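You operate a simulated robot arm through the tools that you are given. There is no shell and no other tool. Be economical: measure what you need, move in short steps, check, and stop when the job is done.

You are at the controls of a simulated two-armed robot. One attempt, no reset.

Task
Take the red weight and leave it on top of the grey disc. Take the orange-handled plug on the top of the long grey bench and put it away on the piston bench. Put the green peg on top of the brown flat carton. Put the green-handled plug on the long bench top away on the valve bench. Put the yellow pleated block on the long bench top away on the shelf top. Pick up the blue brush with one hand, pass it to the other hand and put it on the green patch. Take the orange clip on the long bench top and put it away on the piston bench. Take the blue banded block and put it on top of the small brown box. Take the capped pin marked long and leave it on top of the small carton on the long bench top. Lift the red lid open. The order is free. Set down upright: blue banded block.

Only the result counts: the job must be done as asked and must still hold three seconds after the hand-in. Knocking over, shifting, dropping, spilling or breaking anything else fails it. A push-on lid holds only when it is set on centred and level and pressed home; a screw cap is set on level and turned clockwise until tight.

Robot
Two 7-joint arms with two-finger parallel grippers on one trunk, on a base that drives. Base frame: it is fixed to the floor where the robot stands at the start and does not move with it; the origin is under the middle of the robot, x ahead of it, y to its left, z up. Units: mm, rad, N and s.
The left shoulder is at the start at [70, 176, 1145], the right one opposite. With the tool pointing down near the work surface each hand reaches from about 300 to 740 mm from the robot's upright axis, wherever it stands, measured 20 degrees to its own side. Places, roughly: blue banded block (3x3x6 cm) [4200, -300, 900]; blue brush (4x4x15 cm) [4900, -300, 900]; capped pin marked long [4000, 0, 1000]; flat carton [4750, -250, 1000]; green patch [3200, 0, 800]; green peg [4750, -250, 1000]; green-handled plug [4750, -250, 1000]; grey disc (6x6x4 cm) [600, 0, 900]; orange clip (4x4x4 cm) [5200, -100, 900]; orange-handled plug (5x5x13 cm) [500, 0, 900]; piston bench [9800, -200, 800]; red lid [700, 700, 1000]; red weight (4x4x5 cm) [600, 100, 900]; shelf top [8800, -2700, 700]; small brown box (8x4x6 cm) [4300, 0, 900]; small carton [3750, -250, 1000]; valve bench [11900, 1900, 800]; yellow pleated block [4750, 0, 750]. Payload 3.43 kg a hand.
The tool frame of a hand sits at the grasp point between the pads (the TCP): z along the fingers, y along the line on which they close. The tips reach 30 mm beyond it. The gripper opens to 94 mm. The fingers are 28 mm wide and 10 mm thick; the gripper's body (50 by 96 mm) begins 55 mm behind the TCP.
Orientation is that of the tool frame in the base frame, as a unit quaternion [x, y, z, w]. With the fingers straight down and closing along the base's y, the tool's x points along the base's -x, its y along +y and its z along -z.

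Tools
- The arms move only by the tool jog_arm. It takes "left_series", "right_series" or both (then of equal length, played together; a hand with none holds still); each is a list of rows, each an object of numbers (a shift or turn left out is 0, a gripper value left out holds the last): "tx", "ty", "tz": the shift along the tool's x, y, z in units of 150 mm (1.0 is 150 mm); "wx", "wy", "wz": the turn, a rotation vector about the tool's x, y, z in units of 180 degrees (1.0 is 180 degrees); "gripper": the opening, from 0 (shut) to 1 (fully open). In form: [{"tx": .., "ty": .., "tz": .., "wx": .., "wy": .., "wz": .., "gripper": ..}, ...]. A call has 1 to 8 rows; each row is the pose to reach, as a shift and turn from the pose commanded when the call began, along the tool's axes at that moment. A call with a number of a shift or a turn outside -1 to 1 is refused whole. Each row takes 0.2 s and may step no farther than 50 mm and 0.15 rad from the row before; otherwise, or with a gripper value out of range, the whole call is refused. A pose out of reach is approached as far as the arm can. The call stops where the force on the tool passes 40 N (or 10 N more than at its start, if that is more) or the arm is blocked; 0.2 s more then pass. The fingers move at their own pace (about 153 mm/s each) and stop on an object; they squeeze with about 25 N. The grip force told is the motor's: it shows also when the fingers shut on nothing. Time passes only in rows, and 0.2 s behind the last, so rows that repeat a pose let the fingers close. The reply holds the time, the measured pose of the TCP, the force on the tool along the base axes, the opening and the grip force, in the units named above and with some noise, with the torque about the TCP (base axes, N m) and any sound that the robot's microphone picked up.
- Cameras (640 x 400 px; columns grow to the right, rows downward): "scene" is now at [136.9, 41, 1465.6]; the picture's right is [0.50, -0.87, 0.00], its down [-0.57, -0.33, -0.75] and it looks along [0.65, 0.37, -0.66] (base axes); focal length 214 px, centre (320, 200). "left" rides on the left gripper at [76, -14, -103] in its tool frame; the picture's right is [0.18, 0.98, 0.00], its down [-0.75, 0.14, -0.64] and it looks along [-0.63, 0.12, 0.77] (tool axes); focal length 243 px, centre (320, 200). "right" rides on the right gripper at [76, 14, -102] in its tool frame; the picture's right is [-0.18, 0.98, 0.00], its down [-0.75, -0.14, -0.64] and it looks along [-0.63, -0.12, 0.77] (tool axes); focal length 243 px, centre (320, 200). There is no depth. A picture from a camera that has moved, and an enlarged one, comes with that camera's place and axes in the base frame and with its lens. The place of the scene camera against the robot may be out by one fixed shift of up to 25 mm in any direction.
- snapshot(camera): a new picture of that camera. It takes no simulated time.
- slide_trunk(by): slides the trunk up (or, below 0, down) by that many mm; the arms and the scene camera ride with it, the base frame stays. It gives what a move gives, with no picture.
- roll_base(legs): drives the robot by 1 to 6 legs, each [ahead, turn to the left] in mm and rad, along the robot's own axes; the way and the turn of a leg run together, so that a leg with both is an arc; at most 1500 mm and 3.142 rad a leg. The arms and the cameras ride along, it lands a little off, and it stops where it bumps. It gives what a move gives.
- head_to(pan, tilt): turns the head with the scene camera to pan (to the left, within 1.501 rad either way) and tilt (down, from -0.506 to 1.204), counted from straight ahead of the robot. It gives what a move gives.
- zoom(camera, box): a new picture of the part [left, top, right, bottom] of that camera's present view, enlarged. It takes no simulated time.
- hand_in(): hands the job in; it is judged then, once.

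Work in short steps. Places have to be worked out from the pictures, the camera data and where the tool is seen: move nearer, look again, correct. Check each grasp and each placing, and mend what went wrong. You have 525 turns and 302 pictures in all, those below and enlarged ones among them. Open the grippers and draw the arms clear of the work before you hand the job in, unless the task says otherwise.

The tools are called after "Call:" as name(argument=value, ...) on one line, values as JSON. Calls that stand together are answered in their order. jog_arm: Moves the arms, as the interface text tells. Its arguments: {"type":"object","properties":{"left_series":{"type":"array"},"right_series":{"type":"array"}},"required":[]} The other tools are called the same way: slide_trunk (by) slides the trunk up or down; roll_base (legs) drives the base; head_to (pan, tilt) turns the head that bears the scene camera; snapshot (camera) takes a picture; zoom (camera, box) takes an enlarged picture of a part of a camera's view; hand_in () hands the job in.

At the start:

```text
t: 0.0
left_eef_pos: [390.9, 440.2, 1254.5]
left_tcp_rot: [0.001, 1.0, 0.0, 0.001]
left_force: [1.1, -0.4, 0.3]
left_wrist_torque: [-0.03, 0.01, -0.01]
left_finger_gap: 94.0
left_grip_force: 0.1
right_eef_pos: [355.5, 50.7, 1317.4]
right_tcp_rot: [0.001, 1.0, 0.0, 0.0]
right_force: [0.5, 0.0, -0.9]
right_wrist_torque: [-0.03, -0.01, 0.02]
right_finger_gap: 94.3
right_grip_force: 0.0
trunk travel left (down, up): [-725.0, 115.0]
robot x, y, heading: [1.7, 0.3, 0.001]
head pan, tilt: [0.524, 0.724]
```

scene: 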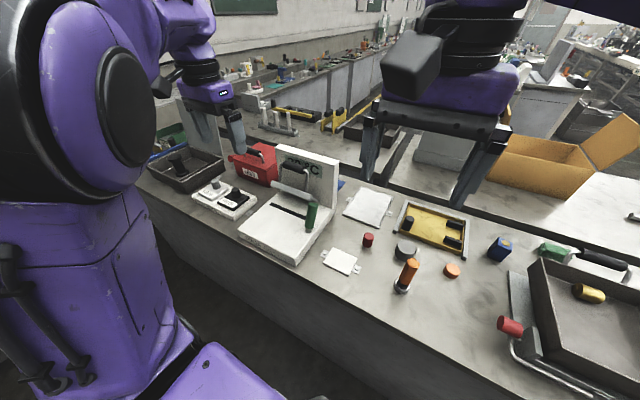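
right: 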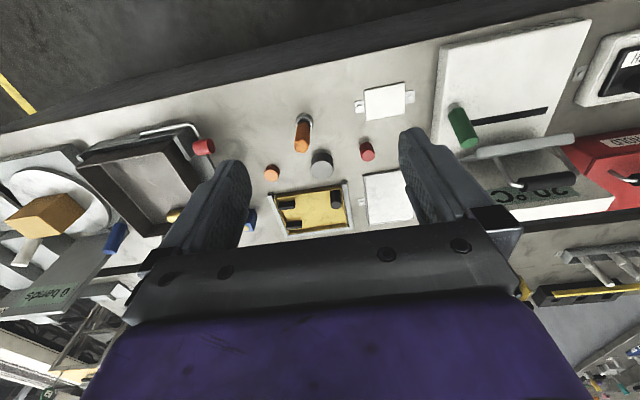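
left: 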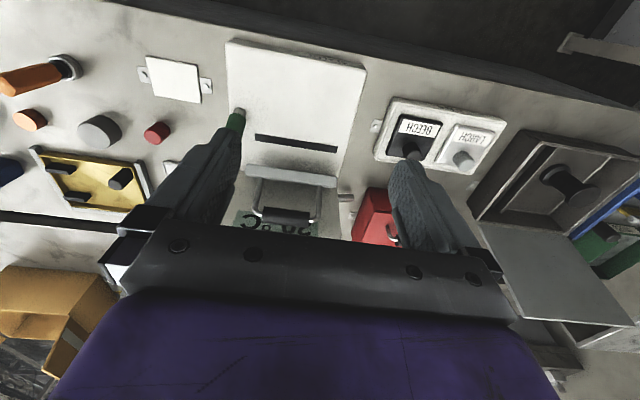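

I'll start with a closer look at the near bench from the present head pose.

Call:
zoom(camera="scene", box=[130, 100, 390, 262])

Call:
zoom(camera="scene", box=[330, 180, 640, 374])

```text
2.46 times, centred on (260, 181) of scene
camera zoom: at [136.9, 41.0, 1465.6], right [0.5, -0.87, 0.0], down [-0.57, -0.33, -0.75], along [0.65, 0.37, -0.66], focal length 528 px, centre (468, 247)
```

zoom: 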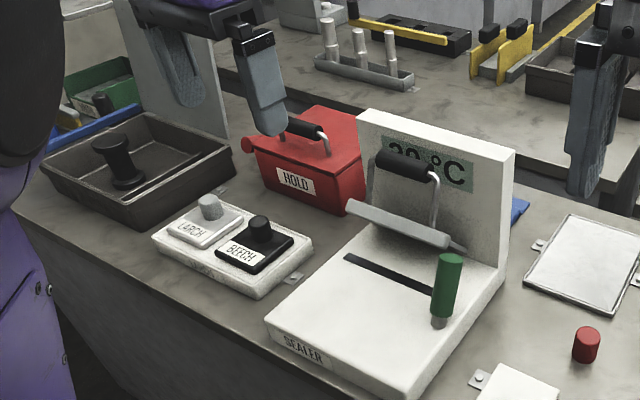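

```text
2.06 times, centred on (485, 277) of scene
camera zoom: at [136.9, 41.0, 1465.6], right [0.5, -0.87, 0.0], down [-0.57, -0.33, -0.75], along [0.65, 0.37, -0.66], focal length 442 px, centre (-20, 41)
```

zoom: 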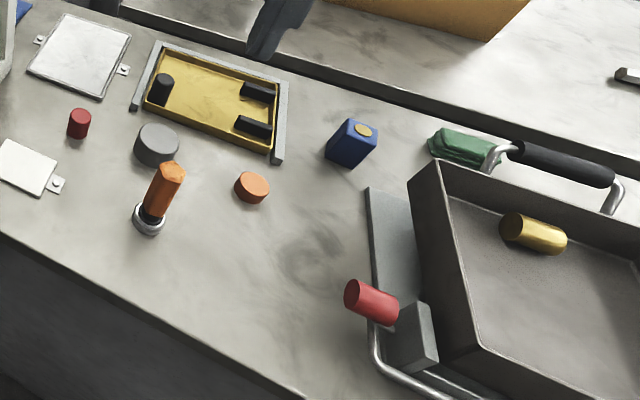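

The red box "HOLD" has a hinged-looking lid with a black handle. First I bring the right hand over the red weight, judged at about (583, 122).

Call:
jog_arm(right_series=[{"tx": -0.2, "ty": 0.09, "tz": 0.2}, {"tx": -0.4, "ty": 0.18, "tz": 0.4}, {"tx": -0.6, "ty": 0.27, "tz": 0.6}, {"tx": -0.8, "ty": 0.36, "tz": 0.8}, {"tx": -1, "ty": 0.45, "tz": 1}])

Call:
snapshot(camera="right")

```text
t: 1.2
left_eef_pos: [392.8, 441.6, 1254.3]
left_tcp_rot: [0.001, 1.0, 0.0, 0.0]
left_force: [1.0, 0.2, 0.0]
left_wrist_torque: [-0.04, 0.02, -0.01]
left_finger_gap: 94.2
left_grip_force: 0.0
right_eef_pos: [507.3, 118.2, 1164.4]
right_tcp_rot: [0.001, 1.0, 0.0, 0.001]
right_force: [0.2, 0.4, -0.1]
right_wrist_torque: [-0.01, 0.06, -0.02]
right_finger_gap: 94.0
right_grip_force: 0.1
trunk travel left (down, up): [-725.0, 115.0]
robot x, y, heading: [-6.3, -0.2, 0.004]
head pan, tilt: [0.524, 0.724]
```

```text
296 pictures are left
camera right: at [431.2, 132.5, 1268.1], right [0.19, 0.98, 0.0], down [0.75, -0.14, 0.64], along [0.63, -0.12, -0.77], focal length 243 px, centre (320, 200)
```

right: 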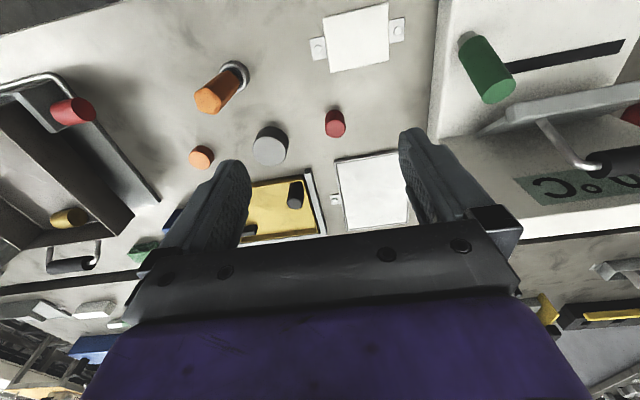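

Red weight judged at (594,127), the disc at (614,10). I move above the weight and look again.

Call:
jog_arm(right_series=[{"tx": -0.2, "ty": 0.03, "tz": 0.25}, {"tx": -0.4, "ty": 0.05, "tz": 0.5}, {"tx": -0.58, "ty": 0.06, "tz": 0.75}, {"tx": -0.58, "ty": 0.06, "tz": 1}])

Call:
snapshot(camera="right")

```text
t: 2.2
left_eef_pos: [394.4, 440.9, 1252.8]
left_tcp_rot: [0.001, 1.0, 0.0, -0.001]
left_force: [0.5, 0.0, 0.3]
left_wrist_torque: [0.02, 0.02, 0.0]
left_finger_gap: 94.1
left_grip_force: 0.1
right_eef_pos: [578.2, 110.6, 1001.2]
right_tcp_rot: [0.001, 1.0, 0.0, 0.0]
right_force: [1.1, -0.6, -0.8]
right_wrist_torque: [0.02, 0.06, 0.0]
right_finger_gap: 93.9
right_grip_force: 0.0
right hand out of reach, approached as far as the arm can: row 2, 3, 4
trunk travel left (down, up): [-725.0, 115.0]
robot x, y, heading: [0.8, 1.2, -0.003]
head pan, tilt: [0.524, 0.724]
```

```text
295 pictures are left
camera right: at [502.5, 125.3, 1103.1], right [0.19, 0.98, 0.0], down [0.75, -0.14, 0.64], along [0.63, -0.12, -0.77], focal length 243 px, centre (320, 200)
```

right: 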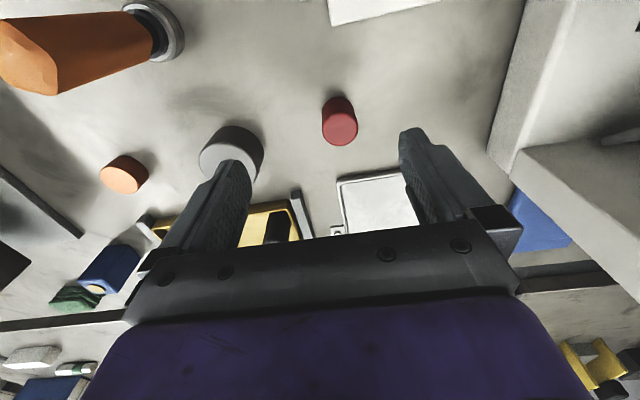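

The right hand is at its limit here; the left hand suits these better. I draw the right back and up, and bring the left toward the weight.

Call:
jog_arm(right_series=[{"tz": -0.3}, {"tz": -0.6}, {"tx": 0.1, "ty": -0.25, "tz": -0.75}, {"tx": 0.3, "ty": -0.5, "tz": -0.85}, {"tx": 0.5, "ty": -0.7, "tz": -1}, {"tx": 0.7, "ty": -0.9, "tz": -1}, {"tx": 0.9, "ty": -1, "tz": -1}])

Call:
jog_arm(left_series=[{"tx": -0.2, "ty": -0.25}, {"tx": -0.4, "ty": -0.5}, {"tx": -0.6, "ty": -0.75}, {"tx": -0.75, "ty": -1}, {"tx": -0.75, "ty": -1, "tz": 0.3}, {"tx": -0.75, "ty": -1, "tz": 0.6}])

Call:
jog_arm(left_series=[{"tx": -0.1, "ty": -0.25, "tz": 0.15}, {"tx": -0.2, "ty": -0.5, "tz": 0.3}, {"tx": -0.3, "ty": -0.75, "tz": 0.45}, {"tx": -0.4, "ty": -1, "tz": 0.6}])

Call:
snapshot(camera="left")

```text
refused: row 4 steps farther than a row can; nothing moved
```

```text
t: 3.6
left_eef_pos: [505.4, 288.4, 1165.4]
left_tcp_rot: [0.001, 1.0, 0.0, 0.0]
left_force: [-0.2, 0.1, -0.6]
left_wrist_torque: [0.01, -0.04, -0.02]
left_finger_gap: 94.1
left_grip_force: 0.1
right_eef_pos: [576.2, 112.5, 1001.8]
right_tcp_rot: [0.0, 1.0, -0.001, -0.001]
right_force: [0.6, 0.5, 0.5]
right_wrist_torque: [-0.03, -0.02, -0.02]
right_finger_gap: 93.9
right_grip_force: 0.1
trunk travel left (down, up): [-725.0, 115.0]
robot x, y, heading: [3.1, -3.8, -0.002]
head pan, tilt: [0.524, 0.724]
```

```text
t: 4.4
left_eef_pos: [545.5, 193.5, 1107.3]
left_tcp_rot: [0.0, 1.0, 0.004, 0.002]
left_force: [-0.5, 1.4, -0.2]
left_wrist_torque: [-0.08, -0.05, -0.01]
left_finger_gap: 94.1
left_grip_force: 0.0
right_eef_pos: [584.1, 102.0, 999.8]
right_tcp_rot: [0.012, 1.0, 0.0, -0.001]
right_force: [0.0, -0.6, -1.0]
right_wrist_torque: [0.0, 0.02, -0.01]
right_finger_gap: 94.0
right_grip_force: 0.1
trunk travel left (down, up): [-725.0, 115.0]
robot x, y, heading: [0.6, -2.5, -0.001]
head pan, tilt: [0.524, 0.724]
stopped in row 3 (left hand): the force on the tool passed its limit (the readings are from after the stop); the commanded pose is now the measured one
```

```text
294 pictures are left
camera left: at [468.0, 179.0, 1210.9], right [-0.19, 0.98, 0.01], down [0.75, 0.14, 0.65], along [0.63, 0.13, -0.76], focal length 243 px, centre (320, 200)
```

left: 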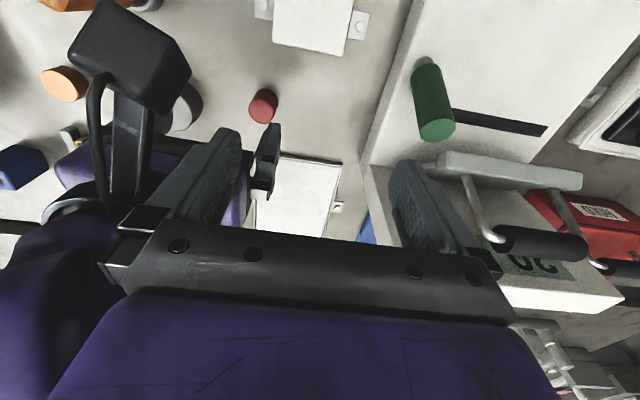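

The hands touched because my right-hand retreat was refused. I back the left off first, then retreat the right in legal steps.

Call:
jog_arm(left_series=[{"ty": 0.25}, {"ty": 0.5, "tz": -0.1}, {"ty": 0.8, "tz": -0.1}])

Call:
jog_arm(right_series=[{"ty": -0.2, "tz": -0.2}, {"ty": -0.4, "tz": -0.4}, {"ty": -0.6, "tz": -0.6}, {"ty": -0.8, "tz": -0.8}, {"ty": -1, "tz": -1}, {"tx": 0.3, "ty": -1, "tz": -1}, {"tx": 0.6, "ty": -1, "tz": -1}, {"tx": 0.9, "ty": -1, "tz": -1}])

```text
t: 5.2
left_eef_pos: [545.0, 317.8, 1125.1]
left_tcp_rot: [0.0, 1.0, 0.002, 0.002]
left_force: [0.4, 0.6, -0.3]
left_wrist_torque: [-0.03, 0.01, 0.0]
left_finger_gap: 94.2
left_grip_force: 0.1
right_eef_pos: [582.8, 105.1, 998.8]
right_tcp_rot: [0.01, 1.0, -0.001, 0.0]
right_force: [-0.2, 0.3, 0.1]
right_wrist_torque: [-0.02, 0.01, 0.01]
right_finger_gap: 94.0
right_grip_force: 0.0
trunk travel left (down, up): [-725.0, 115.0]
robot x, y, heading: [1.0, -2.9, 0.0]
head pan, tilt: [0.524, 0.724]
```

```text
t: 7.0
left_eef_pos: [544.9, 315.2, 1126.8]
left_tcp_rot: [-0.002, 1.0, 0.003, 0.003]
left_force: [0.3, -0.1, -1.0]
left_wrist_torque: [0.0, -0.01, 0.0]
left_finger_gap: 94.1
left_grip_force: 0.0
right_eef_pos: [444.6, -42.0, 1148.3]
right_tcp_rot: [0.01, 1.0, -0.001, 0.002]
right_force: [0.3, 0.1, -0.6]
right_wrist_torque: [0.02, -0.03, -0.01]
right_finger_gap: 94.1
right_grip_force: 0.1
right hand out of reach, approached as far as the arm can: row 5
trunk travel left (down, up): [-725.0, 115.0]
robot x, y, heading: [1.5, 3.0, 0.002]
head pan, tilt: [0.524, 0.724]
```

Right moves further aside; then the left goes over the weight.

Call:
jog_arm(right_series=[{"ty": -0.33}, {"ty": -0.66}, {"ty": -1}])

Call:
jog_arm(left_series=[{"ty": -0.3}, {"ty": -0.6}, {"ty": -0.9}, {"tx": -0.15, "ty": -1, "tz": 0.25}, {"tx": -0.3, "ty": -1, "tz": 0.5}, {"tx": -0.3, "ty": -1, "tz": 0.75}])

Call:
snapshot(camera="left")

```text
refused: row 3 steps farther than a row can; nothing moved
```

```text
t: 8.4
left_eef_pos: [592.1, 166.4, 1008.9]
left_tcp_rot: [-0.002, 1.0, 0.002, 0.002]
left_force: [0.5, 0.3, -0.7]
left_wrist_torque: [0.0, -0.01, 0.02]
left_finger_gap: 93.8
left_grip_force: 0.0
right_eef_pos: [446.7, -42.4, 1147.6]
right_tcp_rot: [0.011, 1.0, -0.002, 0.001]
right_force: [-0.5, -0.3, 0.1]
right_wrist_torque: [-0.01, 0.02, 0.01]
right_finger_gap: 93.9
right_grip_force: 0.0
trunk travel left (down, up): [-725.0, 115.0]
robot x, y, heading: [-0.6, -0.5, 0.001]
head pan, tilt: [0.524, 0.724]
```

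```text
293 pictures are left
camera left: at [513.9, 149.8, 1111.5], right [-0.19, 0.98, 0.0], down [0.75, 0.14, 0.65], along [0.63, 0.12, -0.76], focal length 243 px, centre (320, 200)
```

left: 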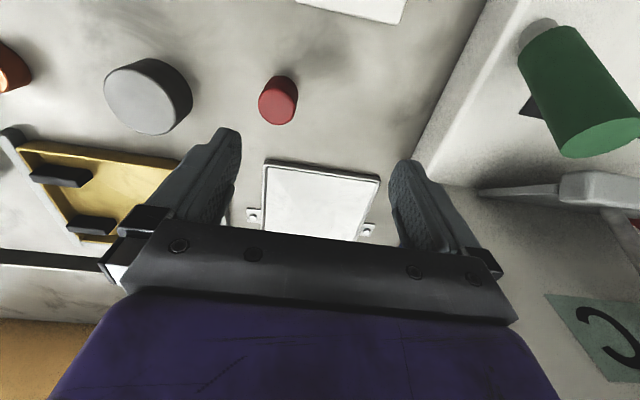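

Weight at (595,126), disc at (613,7). I descend onto the weight and close.

Call:
jog_arm(left_series=[{"tx": -0.02, "ty": -0.27}, {"tx": -0.02, "ty": -0.27, "tz": 0.25}, {"tx": -0.02, "ty": -0.27, "tz": 0.5}, {"tx": -0.02, "ty": -0.27, "tz": 0.7}, {"tx": -0.02, "ty": -0.27, "tz": 0.82}, {"tx": -0.02, "ty": -0.27, "tz": 0.82, "gripper": 0.2}, {"tx": -0.02, "ty": -0.27, "tz": 0.82, "gripper": 0.2}, {"tx": -0.02, "ty": -0.27, "tz": 0.82, "gripper": 0.2}])

Call:
snapshot(camera="left")

```text
t: 10.2
left_eef_pos: [593.2, 126.7, 887.7]
left_tcp_rot: [-0.002, 1.0, 0.003, 0.001]
left_force: [-0.4, -1.4, -0.9]
left_wrist_torque: [-0.01, 0.03, 0.0]
left_finger_gap: 33.8
left_grip_force: 25.1
right_eef_pos: [446.8, -42.6, 1147.7]
right_tcp_rot: [0.011, 1.0, -0.002, 0.001]
right_force: [0.2, -0.2, 0.0]
right_wrist_torque: [0.0, 0.0, -0.01]
right_finger_gap: 94.1
right_grip_force: 0.1
trunk travel left (down, up): [-725.0, 115.0]
robot x, y, heading: [0.0, -1.7, 0.001]
head pan, tilt: [0.524, 0.724]
```

```text
292 pictures are left
camera left: at [514.8, 111.7, 991.0], right [-0.19, 0.98, 0.01], down [0.75, 0.14, 0.65], along [0.63, 0.12, -0.76], focal length 243 px, centre (320, 200)
```

left: 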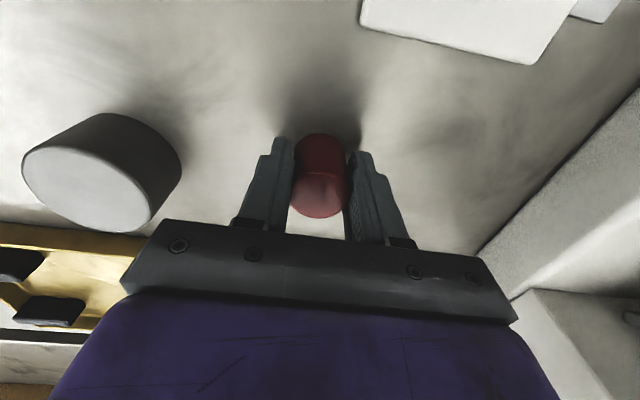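

The weight is held (gap 34 mm). I lift it, and move the right hand aside at the same time.

Call:
jog_arm(left_series=[{"tz": -0.25}, {"tz": -0.5}, {"tz": -0.5}, {"tz": -0.5}], right_series=[{"ty": -0.3}, {"ty": -0.6}, {"ty": -0.8}, {"ty": -1}])

Call:
jog_arm(left_series=[{"tx": -0.06, "ty": -0.25}, {"tx": -0.12, "ty": -0.5}, {"tx": -0.127, "ty": -0.8}, {"tx": -0.127, "ty": -0.8}])

Call:
snapshot(camera="left")

```text
t: 11.2
left_eef_pos: [592.1, 124.8, 964.5]
left_tcp_rot: [-0.001, 1.0, 0.003, 0.004]
left_force: [-0.5, -0.1, 0.1]
left_wrist_torque: [0.01, 0.0, -0.01]
left_finger_gap: 33.9
left_grip_force: 25.1
right_eef_pos: [439.8, -194.8, 1149.3]
right_tcp_rot: [0.01, 1.0, 0.0, 0.0]
right_force: [-0.4, 0.0, 0.7]
right_wrist_torque: [0.02, 0.0, 0.0]
right_finger_gap: 94.0
right_grip_force: 0.0
trunk travel left (down, up): [-725.0, 115.0]
robot x, y, heading: [-6.6, 0.6, -0.0]
head pan, tilt: [0.524, 0.724]
```

```text
t: 12.2
left_eef_pos: [612.7, 5.1, 961.6]
left_tcp_rot: [-0.001, 1.0, 0.002, 0.002]
left_force: [0.6, 0.9, -0.9]
left_wrist_torque: [0.03, 0.04, 0.04]
left_finger_gap: 34.3
left_grip_force: 25.0
right_eef_pos: [440.1, -192.5, 1148.4]
right_tcp_rot: [0.012, 1.0, -0.002, 0.0]
right_force: [0.9, 0.8, -0.1]
right_wrist_torque: [-0.01, 0.0, -0.01]
right_finger_gap: 94.4
right_grip_force: 0.0
trunk travel left (down, up): [-725.0, 115.0]
robot x, y, heading: [-4.4, 0.5, -0.0]
head pan, tilt: [0.524, 0.724]
```

```text
291 pictures are left
camera left: at [535.4, -10.9, 1064.6], right [-0.19, 0.98, 0.0], down [0.75, 0.14, 0.65], along [0.63, 0.12, -0.76], focal length 243 px, centre (320, 200)
```

left: 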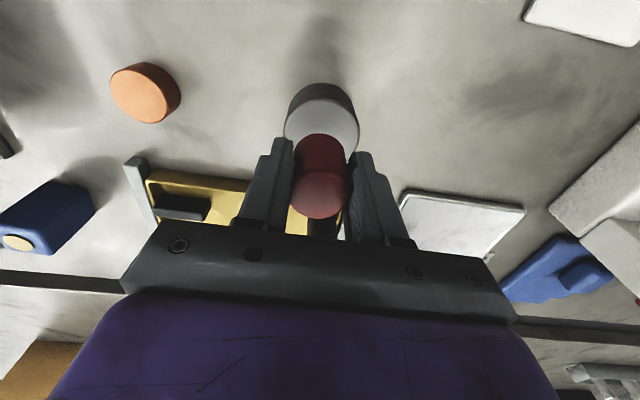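

The weight sits centred over the disc. I lower until contact and release.

Call:
jog_arm(left_series=[{"tz": 0.15}, {"tz": 0.2}, {"tz": 0.22}, {"tz": 0.235}])

Call:
snapshot(camera="left")

```text
t: 13.2
left_eef_pos: [612.3, 5.1, 929.1]
left_tcp_rot: [-0.002, 1.0, 0.003, 0.003]
left_force: [2.0, 0.8, 6.6]
left_wrist_torque: [-0.13, -0.02, 0.05]
left_finger_gap: 33.9
left_grip_force: 25.4
right_eef_pos: [439.7, -193.7, 1147.9]
right_tcp_rot: [0.011, 1.0, -0.001, 0.002]
right_force: [-0.3, 0.7, 0.9]
right_wrist_torque: [0.01, 0.02, -0.04]
right_finger_gap: 94.2
right_grip_force: 0.1
trunk travel left (down, up): [-725.0, 115.0]
robot x, y, heading: [0.8, 0.8, -0.002]
head pan, tilt: [0.524, 0.724]
```

```text
290 pictures are left
camera left: at [534.6, -10.4, 1030.7], right [-0.19, 0.98, 0.0], down [0.75, 0.14, 0.65], along [0.64, 0.12, -0.76], focal length 243 px, centre (320, 200)
```

left: 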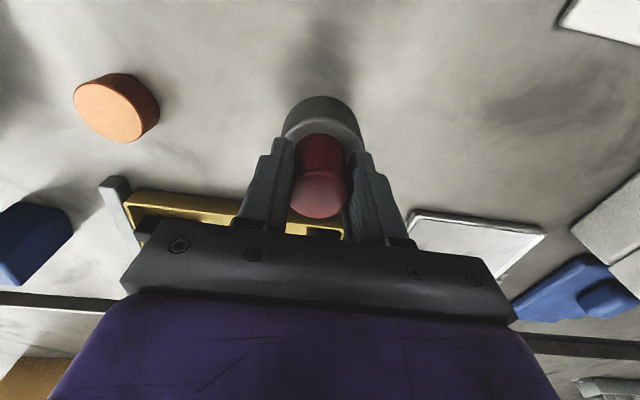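

Contact is felt (6.6 N up). I open and rise.

Call:
jog_arm(left_series=[{"gripper": 0.6}, {"gripper": 0.7}, {"gripper": 0.7}, {"tz": -0.2, "gripper": 0.7}, {"tz": -0.5}, {"tz": -0.8}, {"tz": -1}])

Call:
snapshot(camera="left")

```text
t: 14.8
left_eef_pos: [610.5, 5.2, 1075.4]
left_tcp_rot: [-0.001, 1.0, 0.004, 0.002]
left_force: [0.4, -0.5, 0.8]
left_wrist_torque: [0.0, -0.01, -0.01]
left_finger_gap: 65.9
left_grip_force: 0.0
right_eef_pos: [439.9, -193.7, 1148.7]
right_tcp_rot: [0.011, 1.0, -0.001, 0.001]
right_force: [-0.4, 0.4, 0.0]
right_wrist_torque: [-0.01, 0.0, 0.04]
right_finger_gap: 94.0
right_grip_force: 0.0
trunk travel left (down, up): [-725.0, 115.0]
robot x, y, heading: [-0.9, -2.2, -0.001]
head pan, tilt: [0.524, 0.724]
```

```text
289 pictures are left
camera left: at [533.0, -9.7, 1179.3], right [-0.19, 0.98, 0.01], down [0.75, 0.14, 0.65], along [0.63, 0.12, -0.76], focal length 243 px, centre (320, 200)
```

left: 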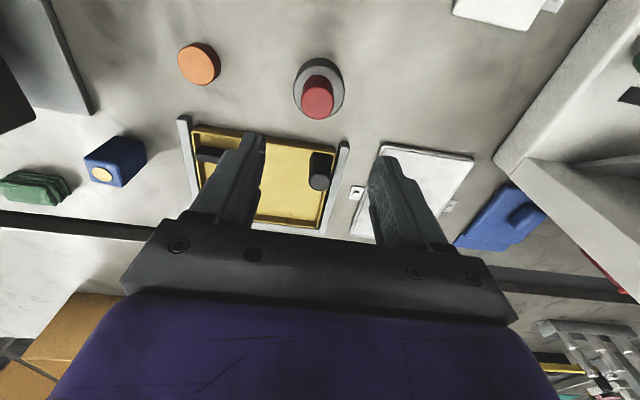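

The weight stands on the disc. Now the red lid: I bring the left hand back toward the robot and look with the scene camera.

Call:
jog_arm(left_series=[{"tx": 0.2, "ty": 0.2, "tz": -0.15}, {"tx": 0.4, "ty": 0.4, "tz": -0.3}, {"tx": 0.6, "ty": 0.6, "tz": -0.45}, {"tx": 0.8, "ty": 0.8, "tz": -0.6}, {"tx": 1, "ty": 1, "tz": -0.75}])

Call:
head_to(pan=0.78, tilt=0.6)

Call:
snapshot(camera="scene")

```text
t: 16.0
left_eef_pos: [457.4, 156.3, 1190.6]
left_tcp_rot: [-0.002, 1.0, 0.002, 0.003]
left_force: [-0.1, 0.8, 0.1]
left_wrist_torque: [-0.07, -0.04, 0.01]
left_finger_gap: 65.7
left_grip_force: 0.1
right_eef_pos: [439.4, -190.2, 1149.2]
right_tcp_rot: [0.011, 1.0, -0.002, 0.002]
right_force: [0.0, -1.0, 0.3]
right_wrist_torque: [-0.08, 0.02, 0.0]
right_finger_gap: 94.1
right_grip_force: 0.1
trunk travel left (down, up): [-725.0, 115.0]
robot x, y, heading: [0.3, 1.6, -0.004]
head pan, tilt: [0.524, 0.724]
```

```text
t: 16.8
left_eef_pos: [459.6, 153.5, 1189.8]
left_tcp_rot: [-0.002, 1.0, 0.003, 0.002]
left_force: [0.5, 0.8, 0.3]
left_wrist_torque: [0.01, 0.01, 0.02]
left_finger_gap: 65.8
left_grip_force: 0.1
right_eef_pos: [441.2, -192.5, 1149.6]
right_tcp_rot: [0.011, 1.0, -0.001, 0.001]
right_force: [0.5, 0.8, 0.4]
right_wrist_torque: [-0.02, 0.02, 0.0]
right_finger_gap: 93.9
right_grip_force: 0.1
trunk travel left (down, up): [-725.0, 115.0]
robot x, y, heading: [1.8, 3.4, -0.001]
head pan, tilt: [0.78, 0.6]
```

```text
288 pictures are left
camera scene: at [127.6, 60.6, 1476.2], right [0.7, -0.71, 0.0], down [-0.4, -0.4, -0.82], along [0.59, 0.58, -0.57], focal length 214 px, centre (320, 200)
```

scene: 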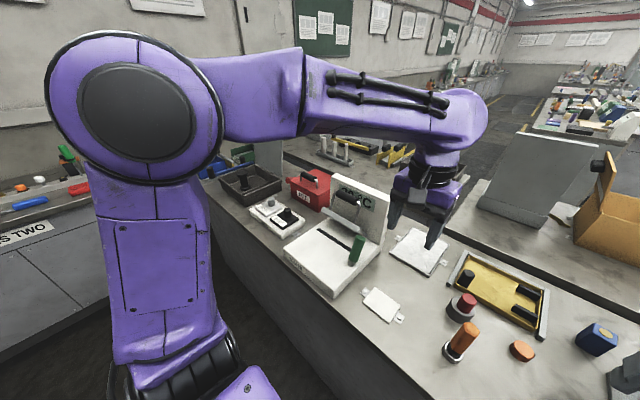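

Call:
zoom(camera="scene", box=[190, 130, 390, 255])

```text
3.20 times, centred on (290, 192) of scene
camera zoom: at [127.6, 60.6, 1476.2], right [0.7, -0.71, 0.0], down [-0.4, -0.4, -0.82], along [0.59, 0.58, -0.57], focal length 686 px, centre (416, 224)
```

zoom: 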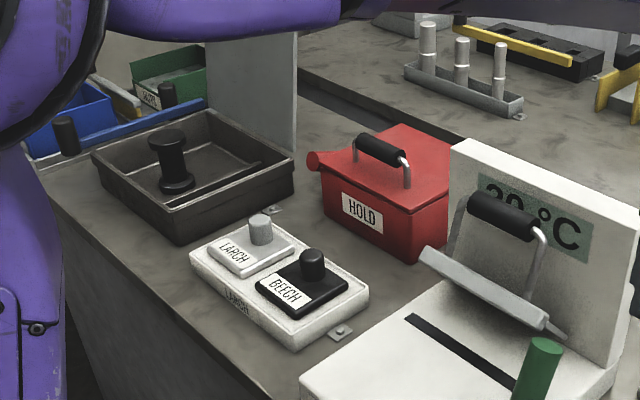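

The lid handle lies around (737, 736), beyond reach from here. I back off from the bench, drive about 560 mm to the left and come back up to it.

Call:
roll_base(legs=[[-300, 0], [0, 1.571], [560, 0], [0, -1.571]])

Call:
head_to(pan=0.2, tilt=0.6)

Call:
snapshot(camera="scene")

```text
t: 29.3
left_eef_pos: [164.1, 701.3, 1191.5]
left_tcp_rot: [0.011, 1.0, 0.003, 0.002]
left_force: [1.1, 0.4, -0.3]
left_wrist_torque: [0.01, -0.02, 0.04]
left_finger_gap: 65.4
left_grip_force: 0.0
right_eef_pos: [136.4, 355.1, 1149.4]
right_tcp_rot: [0.024, 1.0, -0.001, 0.001]
right_force: [0.1, -0.2, 1.0]
right_wrist_torque: [0.01, -0.01, -0.01]
right_finger_gap: 93.8
right_grip_force: 0.1
trunk travel left (down, up): [-725.0, 115.0]
robot x, y, heading: [-300.8, 556.1, -0.026]
head pan, tilt: [0.78, 0.6]
```

```text
t: 30.3
left_eef_pos: [164.3, 701.6, 1190.7]
left_tcp_rot: [0.011, 1.0, 0.002, 0.002]
left_force: [-0.3, 0.9, 0.3]
left_wrist_torque: [0.0, 0.01, -0.03]
left_finger_gap: 65.7
left_grip_force: 0.0
right_eef_pos: [136.5, 356.3, 1149.1]
right_tcp_rot: [0.023, 1.0, -0.001, 0.001]
right_force: [-0.8, 1.0, 0.3]
right_wrist_torque: [0.04, -0.01, 0.06]
right_finger_gap: 94.2
right_grip_force: 0.0
trunk travel left (down, up): [-725.0, 115.0]
robot x, y, heading: [-297.0, 558.5, -0.027]
head pan, tilt: [0.201, 0.6]
```

```text
286 pictures are left
camera scene: at [-147.4, 572.9, 1476.3], right [0.17, -0.98, 0.0], down [-0.56, -0.1, -0.82], along [0.81, 0.14, -0.57], focal length 214 px, centre (320, 200)
```

scene: 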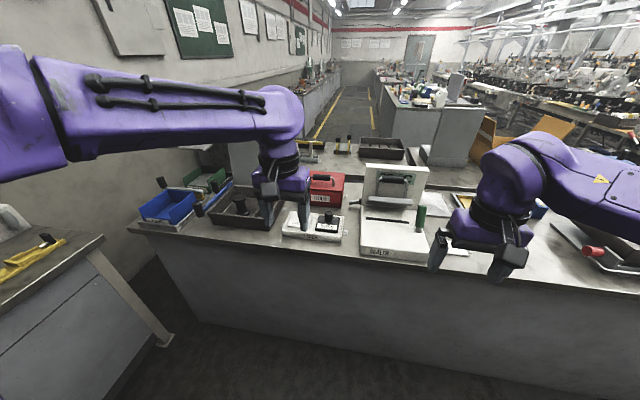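

I correct the heading and drive up to the bench again.

Call:
roll_base(legs=[[0, 0.027], [300, 0]])

Call:
snapshot(camera="left")

Call:
snapshot(camera="scene")

```text
t: 32.7
left_eef_pos: [464.4, 717.1, 1191.6]
left_tcp_rot: [-0.004, 1.0, 0.002, 0.003]
left_force: [0.3, -0.8, 0.7]
left_wrist_torque: [-0.01, 0.01, -0.04]
left_finger_gap: 65.7
left_grip_force: 0.0
right_eef_pos: [447.3, 369.5, 1149.0]
right_tcp_rot: [0.008, 1.0, -0.001, 0.002]
right_force: [1.4, -0.3, -0.5]
right_wrist_torque: [0.03, 0.02, 0.01]
right_finger_gap: 94.2
right_grip_force: 0.0
trunk travel left (down, up): [-725.0, 115.0]
robot x, y, heading: [8.1, 559.9, -0.0]
head pan, tilt: [0.201, 0.6]
```

```text
285 pictures are left
camera left: at [387.9, 700.6, 1293.8], right [-0.19, 0.98, 0.0], down [0.75, 0.14, 0.65], along [0.63, 0.13, -0.76], focal length 243 px, centre (320, 200)
```

left: 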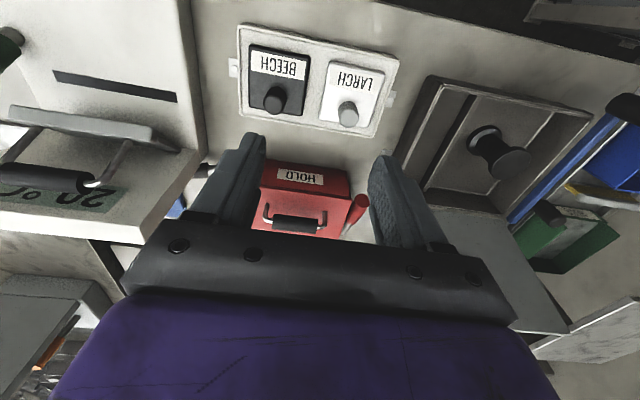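

```text
284 pictures are left
camera scene: at [157.1, 577.5, 1476.4], right [0.2, -0.98, 0.0], down [-0.55, -0.11, -0.83], along [0.81, 0.17, -0.56], focal length 214 px, centre (320, 200)
```

scene: 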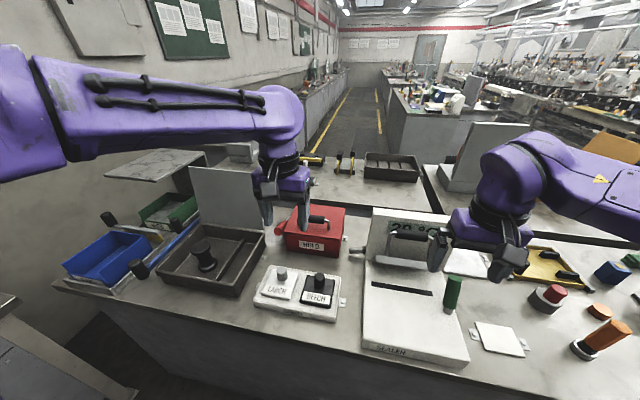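

Call:
zoom(camera="scene", box=[250, 180, 378, 260])

Call:
zoom(camera="left", box=[230, 130, 400, 236])

```text
5.00 times, centred on (314, 220) of scene
camera zoom: at [157.1, 577.5, 1476.4], right [0.2, -0.98, 0.0], down [-0.55, -0.11, -0.83], along [0.81, 0.17, -0.56], focal length 1072 px, centre (350, 100)
```

zoom: 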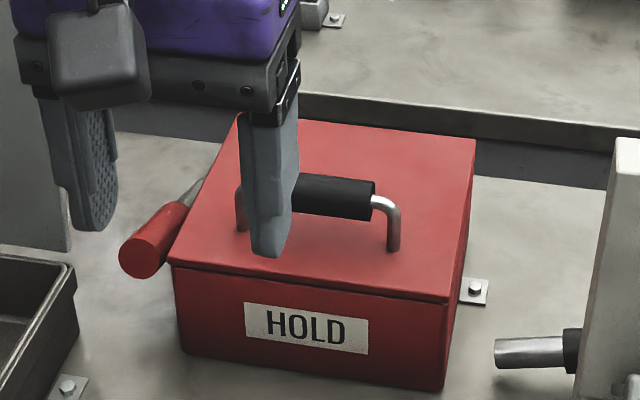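

```text
3.76 times, centred on (315, 183) of left
camera zoom: at [387.9, 700.6, 1293.8], right [-0.19, 0.98, 0.0], down [0.75, 0.14, 0.65], along [0.63, 0.13, -0.76], focal length 913 px, centre (339, 264)
```

zoom: 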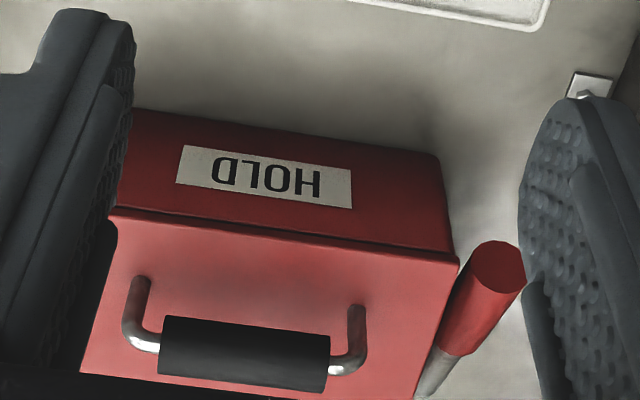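

The lid has a bar handle along y at about (710, 720, 982), with the hinge presumably at the back. I turn the left hand 90° about its axis so that it can close across the bar.

Call:
jog_arm(left_series=[{"wz": 0.045}, {"wz": 0.09}, {"wz": 0.135}, {"wz": 0.18}, {"wz": 0.225}, {"wz": 0.27}, {"wz": 0.315}, {"wz": 0.36, "gripper": 0.8}])

Call:
jog_arm(left_series=[{"wz": 0.045}, {"wz": 0.09}, {"wz": 0.14}])

Call:
jog_arm(left_series=[{"wx": -0.045}, {"wx": -0.09}, {"wx": -0.135}, {"wx": -0.18}, {"wx": -0.225}, {"wx": -0.25}])

Call:
snapshot(camera="left")

```text
t: 34.5
left_eef_pos: [466.7, 716.6, 1190.9]
left_tcp_rot: [0.535, 0.845, 0.003, 0.0]
left_force: [0.2, -0.1, 0.5]
left_wrist_torque: [-0.01, -0.01, 0.0]
left_finger_gap: 75.4
left_grip_force: 0.1
right_eef_pos: [447.7, 370.2, 1148.2]
right_tcp_rot: [0.008, 1.0, -0.001, 0.001]
right_force: [-0.1, 0.2, 0.0]
right_wrist_torque: [0.0, -0.01, 0.03]
right_finger_gap: 94.0
right_grip_force: 0.0
trunk travel left (down, up): [-725.0, 115.0]
robot x, y, heading: [5.4, 556.9, 0.0]
head pan, tilt: [0.201, 0.6]
```

```text
refused: row 3 steps farther than a row can; nothing moved
```

```text
t: 35.9
left_eef_pos: [465.9, 715.3, 1189.4]
left_tcp_rot: [0.491, 0.781, 0.328, 0.204]
left_force: [-1.0, 0.0, 0.3]
left_wrist_torque: [0.02, 0.01, 0.02]
left_finger_gap: 74.7
left_grip_force: 0.0
right_eef_pos: [448.6, 368.6, 1148.9]
right_tcp_rot: [0.008, 1.0, -0.001, 0.001]
right_force: [0.4, 0.7, -1.0]
right_wrist_torque: [0.03, -0.01, -0.03]
right_finger_gap: 94.0
right_grip_force: 0.0
trunk travel left (down, up): [-725.0, 115.0]
robot x, y, heading: [2.6, 552.9, 0.005]
head pan, tilt: [0.201, 0.6]
```

```text
281 pictures are left
camera left: at [357.7, 748.4, 1253.2], right [0.54, 0.46, 0.7], down [0.0, -0.84, 0.55], along [0.84, -0.3, -0.45], focal length 243 px, centre (320, 200)
```

left: 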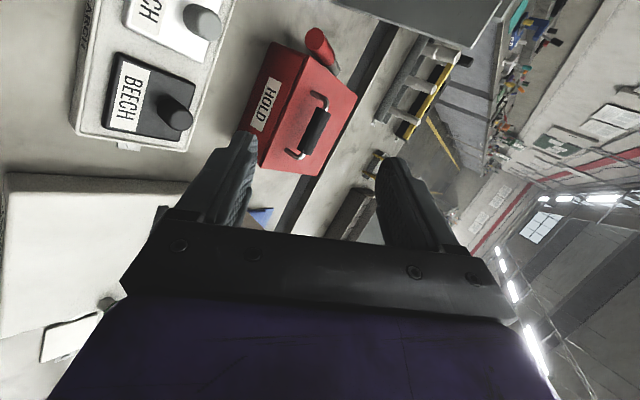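

I complete the yaw so the bar is squarely across the jaws.

Call:
jog_arm(left_series=[{"wy": -0.025, "wz": 0.025}, {"wy": -0.05, "wz": 0.05}, {"wy": -0.075, "wz": 0.075}, {"wy": -0.099, "wz": 0.099}])

Call:
snapshot(camera="left")

```text
t: 36.9
left_eef_pos: [465.7, 717.4, 1190.9]
left_tcp_rot: [0.652, 0.653, 0.275, 0.271]
left_force: [0.4, -0.5, 0.2]
left_wrist_torque: [-0.02, -0.01, 0.0]
left_finger_gap: 75.3
left_grip_force: 0.1
right_eef_pos: [447.6, 371.4, 1149.1]
right_tcp_rot: [0.008, 1.0, -0.001, 0.001]
right_force: [0.0, 0.1, 0.4]
right_wrist_torque: [-0.02, 0.01, -0.01]
right_finger_gap: 93.8
right_grip_force: 0.0
trunk travel left (down, up): [-725.0, 115.0]
robot x, y, heading: [4.7, 563.9, 0.011]
head pan, tilt: [0.201, 0.6]
```

```text
280 pictures are left
camera left: at [381.7, 792.9, 1253.9], right [0.69, 0.18, 0.7], down [-0.35, -0.76, 0.55], along [0.63, -0.63, -0.46], focal length 243 px, centre (320, 200)
```

left: 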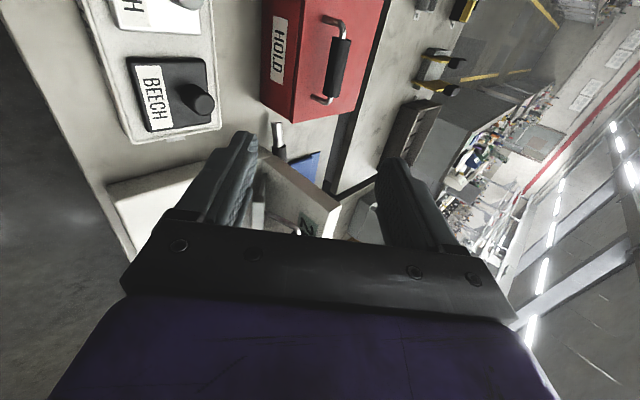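

The jaws now face forward-down at 45°. Bar re-estimated at (715, 717, 982). I approach along the finger axis to 80 mm short of it.

Call:
jog_arm(left_series=[{"ty": 0.04, "tz": 0.25}, {"ty": 0.08, "tz": 0.5}, {"ty": 0.12, "tz": 0.75}, {"ty": 0.189, "tz": 1.0}])

Call:
jog_arm(left_series=[{"tz": 0.25}, {"tz": 0.5}, {"tz": 0.62}])

Call:
snapshot(camera="left")

Call:
zoom(camera="scene", box=[230, 160, 390, 260])

```text
t: 37.9
left_eef_pos: [595.1, 716.4, 1103.7]
left_tcp_rot: [0.651, 0.655, 0.275, 0.269]
left_force: [-0.1, 0.3, 0.5]
left_wrist_torque: [0.03, 0.0, 0.02]
left_finger_gap: 75.0
left_grip_force: 0.1
right_eef_pos: [450.1, 367.9, 1147.4]
right_tcp_rot: [0.009, 1.0, 0.0, -0.001]
right_force: [-0.3, -0.8, -0.4]
right_wrist_torque: [-0.02, 0.03, -0.03]
right_finger_gap: 93.9
right_grip_force: 0.0
trunk travel left (down, up): [-725.0, 115.0]
robot x, y, heading: [6.5, 560.4, 0.002]
head pan, tilt: [0.201, 0.6]
```

```text
t: 38.7
left_eef_pos: [656.2, 718.3, 1039.7]
left_tcp_rot: [0.651, 0.655, 0.275, 0.269]
left_force: [0.0, 0.0, -0.1]
left_wrist_torque: [-0.02, -0.03, 0.01]
left_finger_gap: 75.3
left_grip_force: 0.1
right_eef_pos: [449.1, 369.7, 1148.4]
right_tcp_rot: [0.009, 1.0, -0.001, 0.0]
right_force: [-0.4, -0.1, 0.9]
right_wrist_torque: [0.01, 0.0, 0.01]
right_finger_gap: 93.9
right_grip_force: 0.1
trunk travel left (down, up): [-725.0, 115.0]
robot x, y, heading: [3.7, 561.8, 0.001]
head pan, tilt: [0.201, 0.6]
```

```text
279 pictures are left
camera left: at [572.9, 793.2, 1103.3], right [0.69, 0.18, 0.7], down [-0.35, -0.76, 0.55], along [0.63, -0.62, -0.46], focal length 243 px, centre (320, 200)
```

left: 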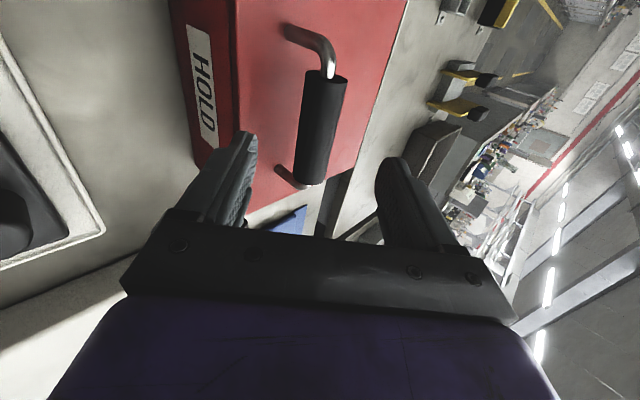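

```text
4.00 times, centred on (310, 210) of scene
camera zoom: at [157.6, 578.3, 1476.4], right [0.2, -0.98, 0.0], down [-0.55, -0.12, -0.83], along [0.81, 0.17, -0.56], focal length 858 px, centre (360, 160)
```

zoom: 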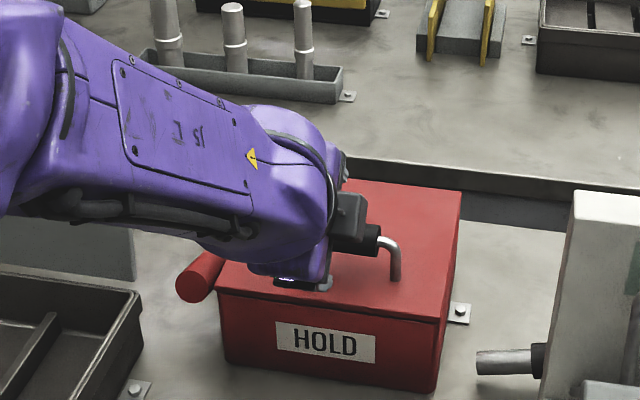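

The bar is on the tool axis, about 84 mm ahead. I narrow the jaws to clear the lid surface, advance 66 mm and close.

Call:
jog_arm(left_series=[{"gripper": 0.52, "tz": 0.1}, {"tz": 0.2}, {"tz": 0.3}, {"tz": 0.38}, {"tz": 0.44}])

Call:
snapshot(camera="left")

```text
t: 39.9
left_eef_pos: [704.2, 718.0, 995.3]
left_tcp_rot: [0.651, 0.653, 0.277, 0.27]
left_force: [-5.8, 0.8, 9.1]
left_wrist_torque: [-0.03, 0.27, -0.05]
left_finger_gap: 47.5
left_grip_force: 0.1
right_eef_pos: [446.0, 368.9, 1150.7]
right_tcp_rot: [0.008, 1.0, -0.001, 0.002]
right_force: [-0.5, -0.1, 0.2]
right_wrist_torque: [0.0, 0.01, 0.01]
right_finger_gap: 94.0
right_grip_force: 0.2
trunk travel left (down, up): [-725.0, 115.0]
robot x, y, heading: [9.0, 560.6, 0.007]
head pan, tilt: [0.201, 0.6]
```

```text
277 pictures are left
camera left: at [619.9, 794.0, 1058.3], right [0.69, 0.18, 0.7], down [-0.35, -0.76, 0.55], along [0.63, -0.62, -0.46], focal length 243 px, centre (320, 200)
```

left: 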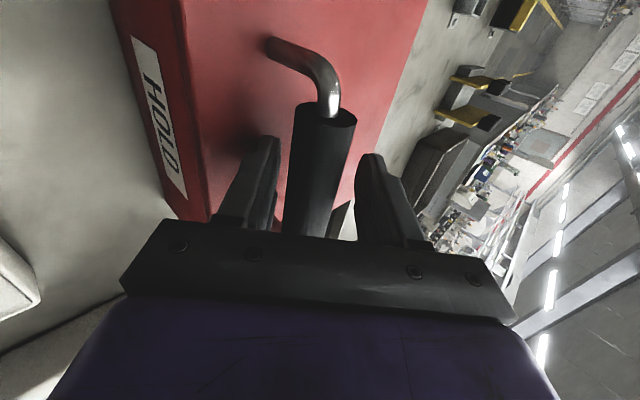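

Slight contact with the lid. I back off 6 mm and close on the bar.

Call:
jog_arm(left_series=[{"tz": -0.04}, {"tz": -0.04, "gripper": 0.1}, {"tz": -0.04, "gripper": 0.1}, {"tz": -0.04, "gripper": 0.1}])

Call:
snapshot(camera="left")

```text
t: 40.9
left_eef_pos: [702.8, 718.3, 997.6]
left_tcp_rot: [0.651, 0.654, 0.275, 0.269]
left_force: [-0.2, 0.7, -4.1]
left_wrist_torque: [0.0, 0.16, 0.27]
left_finger_gap: 31.4
left_grip_force: 44.7
right_eef_pos: [449.7, 369.5, 1148.4]
right_tcp_rot: [0.009, 1.0, -0.001, 0.001]
right_force: [0.5, -0.5, -0.1]
right_wrist_torque: [-0.01, 0.02, 0.0]
right_finger_gap: 94.2
right_grip_force: 0.1
trunk travel left (down, up): [-725.0, 115.0]
robot x, y, heading: [7.1, 555.3, 0.002]
head pan, tilt: [0.201, 0.6]
```

```text
276 pictures are left
camera left: at [617.7, 793.8, 1060.5], right [0.69, 0.18, 0.7], down [-0.35, -0.76, 0.55], along [0.63, -0.62, -0.46], focal length 243 px, centre (320, 200)
```

left: 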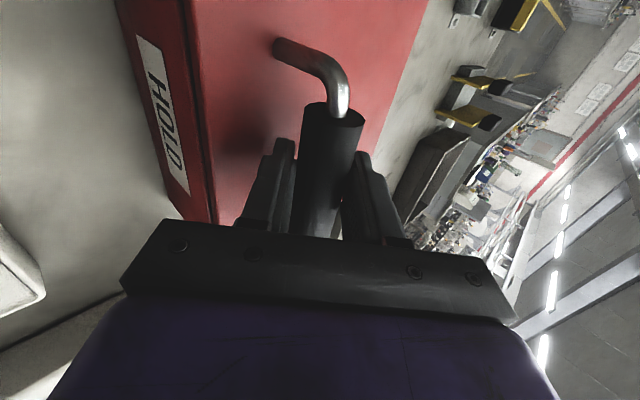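

The bar is gripped (31 mm). I try the first 17° of the opening arc about a hinge judged at (863, 930).

Call:
jog_arm(left_series=[{"ty": 0.11, "tz": -0.038, "wx": 0.0318}, {"ty": 0.222, "tz": -0.065, "wx": 0.0637}, {"ty": 0.3375, "tz": -0.08, "wx": 0.0955}])

Call:
zoom(camera="scene", box=[230, 160, 390, 260])

```text
t: 41.7
left_eef_pos: [725.6, 718.2, 1042.5]
left_tcp_rot: [0.684, 0.688, 0.174, 0.169]
left_force: [-4.3, 2.6, 2.2]
left_wrist_torque: [0.08, -0.15, 0.38]
left_finger_gap: 30.9
left_grip_force: 45.0
right_eef_pos: [447.3, 369.7, 1150.3]
right_tcp_rot: [0.008, 1.0, 0.0, 0.002]
right_force: [-0.5, 0.6, -0.3]
right_wrist_torque: [-0.01, 0.01, -0.01]
right_finger_gap: 94.3
right_grip_force: 0.0
trunk travel left (down, up): [-725.0, 115.0]
robot x, y, heading: [5.0, 558.9, 0.005]
head pan, tilt: [0.201, 0.6]
```

```text
4.00 times, centred on (310, 210) of scene
camera zoom: at [156.3, 577.7, 1476.6], right [0.2, -0.98, 0.0], down [-0.55, -0.12, -0.83], along [0.81, 0.17, -0.56], focal length 858 px, centre (360, 160)
```

zoom: 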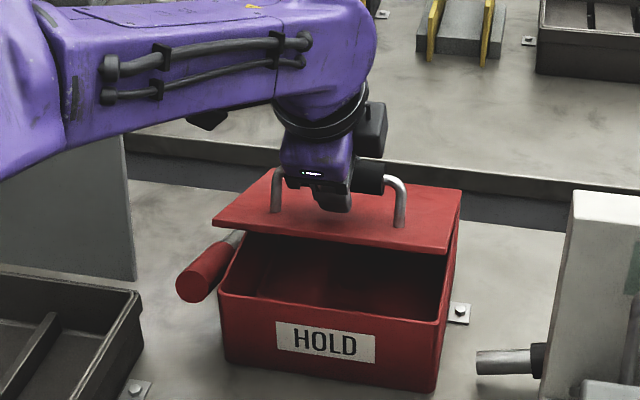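

The lid rises freely. I continue the arc by another 37°.

Call:
jog_arm(left_series=[{"ty": 0.143, "tz": -0.047, "wx": 0.0414}, {"ty": 0.291, "tz": -0.075, "wx": 0.0828}, {"ty": 0.442, "tz": -0.083, "wx": 0.124}, {"ty": 0.592, "tz": -0.072, "wx": 0.156}, {"ty": 0.74, "tz": -0.041, "wx": 0.156}])

Call:
zoom(camera="scene", box=[230, 160, 390, 260])

```text
t: 42.7
left_eef_pos: [710.2, 730.2, 1056.8]
left_tcp_rot: [0.703, 0.71, 0.027, 0.026]
left_force: [1.6, 0.5, 0.4]
left_wrist_torque: [-0.04, 0.05, 0.01]
left_finger_gap: 14.1
left_grip_force: 0.4
left hand out of reach, approached as far as the arm can: row 2, 3, 4
right_eef_pos: [453.5, 371.5, 1148.9]
right_tcp_rot: [0.009, 1.0, -0.001, -0.001]
right_force: [1.1, 0.5, 0.3]
right_wrist_torque: [-0.01, 0.05, 0.01]
right_finger_gap: 94.0
right_grip_force: 0.1
trunk travel left (down, up): [-725.0, 115.0]
robot x, y, heading: [8.7, 560.2, -0.001]
head pan, tilt: [0.201, 0.6]
stopped in row 4 (left hand): the force on the tool passed its limit (the readings are from after the stop); the commanded pose is now the measured one
```

```text
4.00 times, centred on (310, 210) of scene
camera zoom: at [172.5, 577.6, 1475.8], right [0.2, -0.98, 0.0], down [-0.56, -0.11, -0.82], along [0.8, 0.16, -0.57], focal length 858 px, centre (360, 160)
```

zoom: 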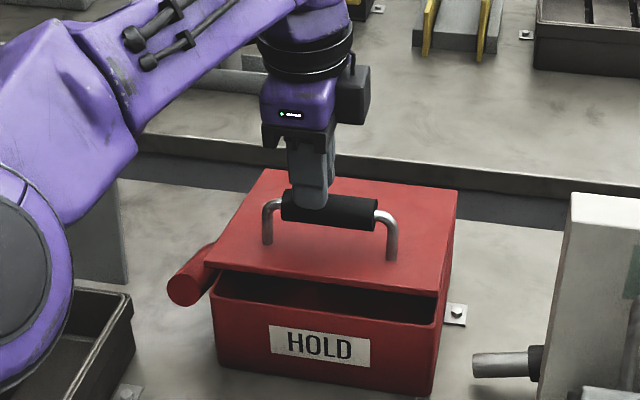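

The hand ran out of reach and slipped off. I look at the lid's state and at the gap between the base and the bench.

Call:
head_to(pan=0, tilt=1.1)

Call:
snapshot(camera="scene")

```text
t: 43.6
left_eef_pos: [701.4, 728.8, 1058.4]
left_tcp_rot: [0.702, 0.711, 0.031, 0.027]
left_force: [0.8, -0.2, -0.6]
left_wrist_torque: [0.0, 0.04, -0.03]
left_finger_gap: 9.4
left_grip_force: 0.1
right_eef_pos: [448.6, 368.8, 1149.1]
right_tcp_rot: [0.008, 1.0, -0.002, 0.001]
right_force: [0.2, -0.6, -0.4]
right_wrist_torque: [-0.01, 0.02, 0.01]
right_finger_gap: 93.7
right_grip_force: 0.0
trunk travel left (down, up): [-725.0, 115.0]
robot x, y, heading: [7.9, 557.7, 0.002]
head pan, tilt: [0.0, 1.1]
```

```text
273 pictures are left
camera scene: at [136.0, 559.1, 1437.7], right [0.0, -1.0, 0.0], down [-0.89, 0.0, -0.45], along [0.45, 0.0, -0.89], focal length 214 px, centre (320, 200)
```

scene: 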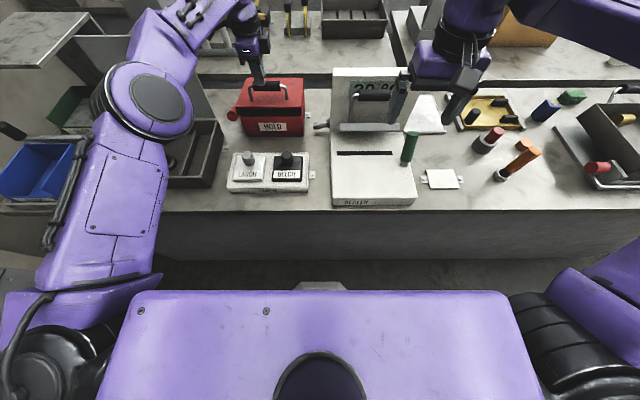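

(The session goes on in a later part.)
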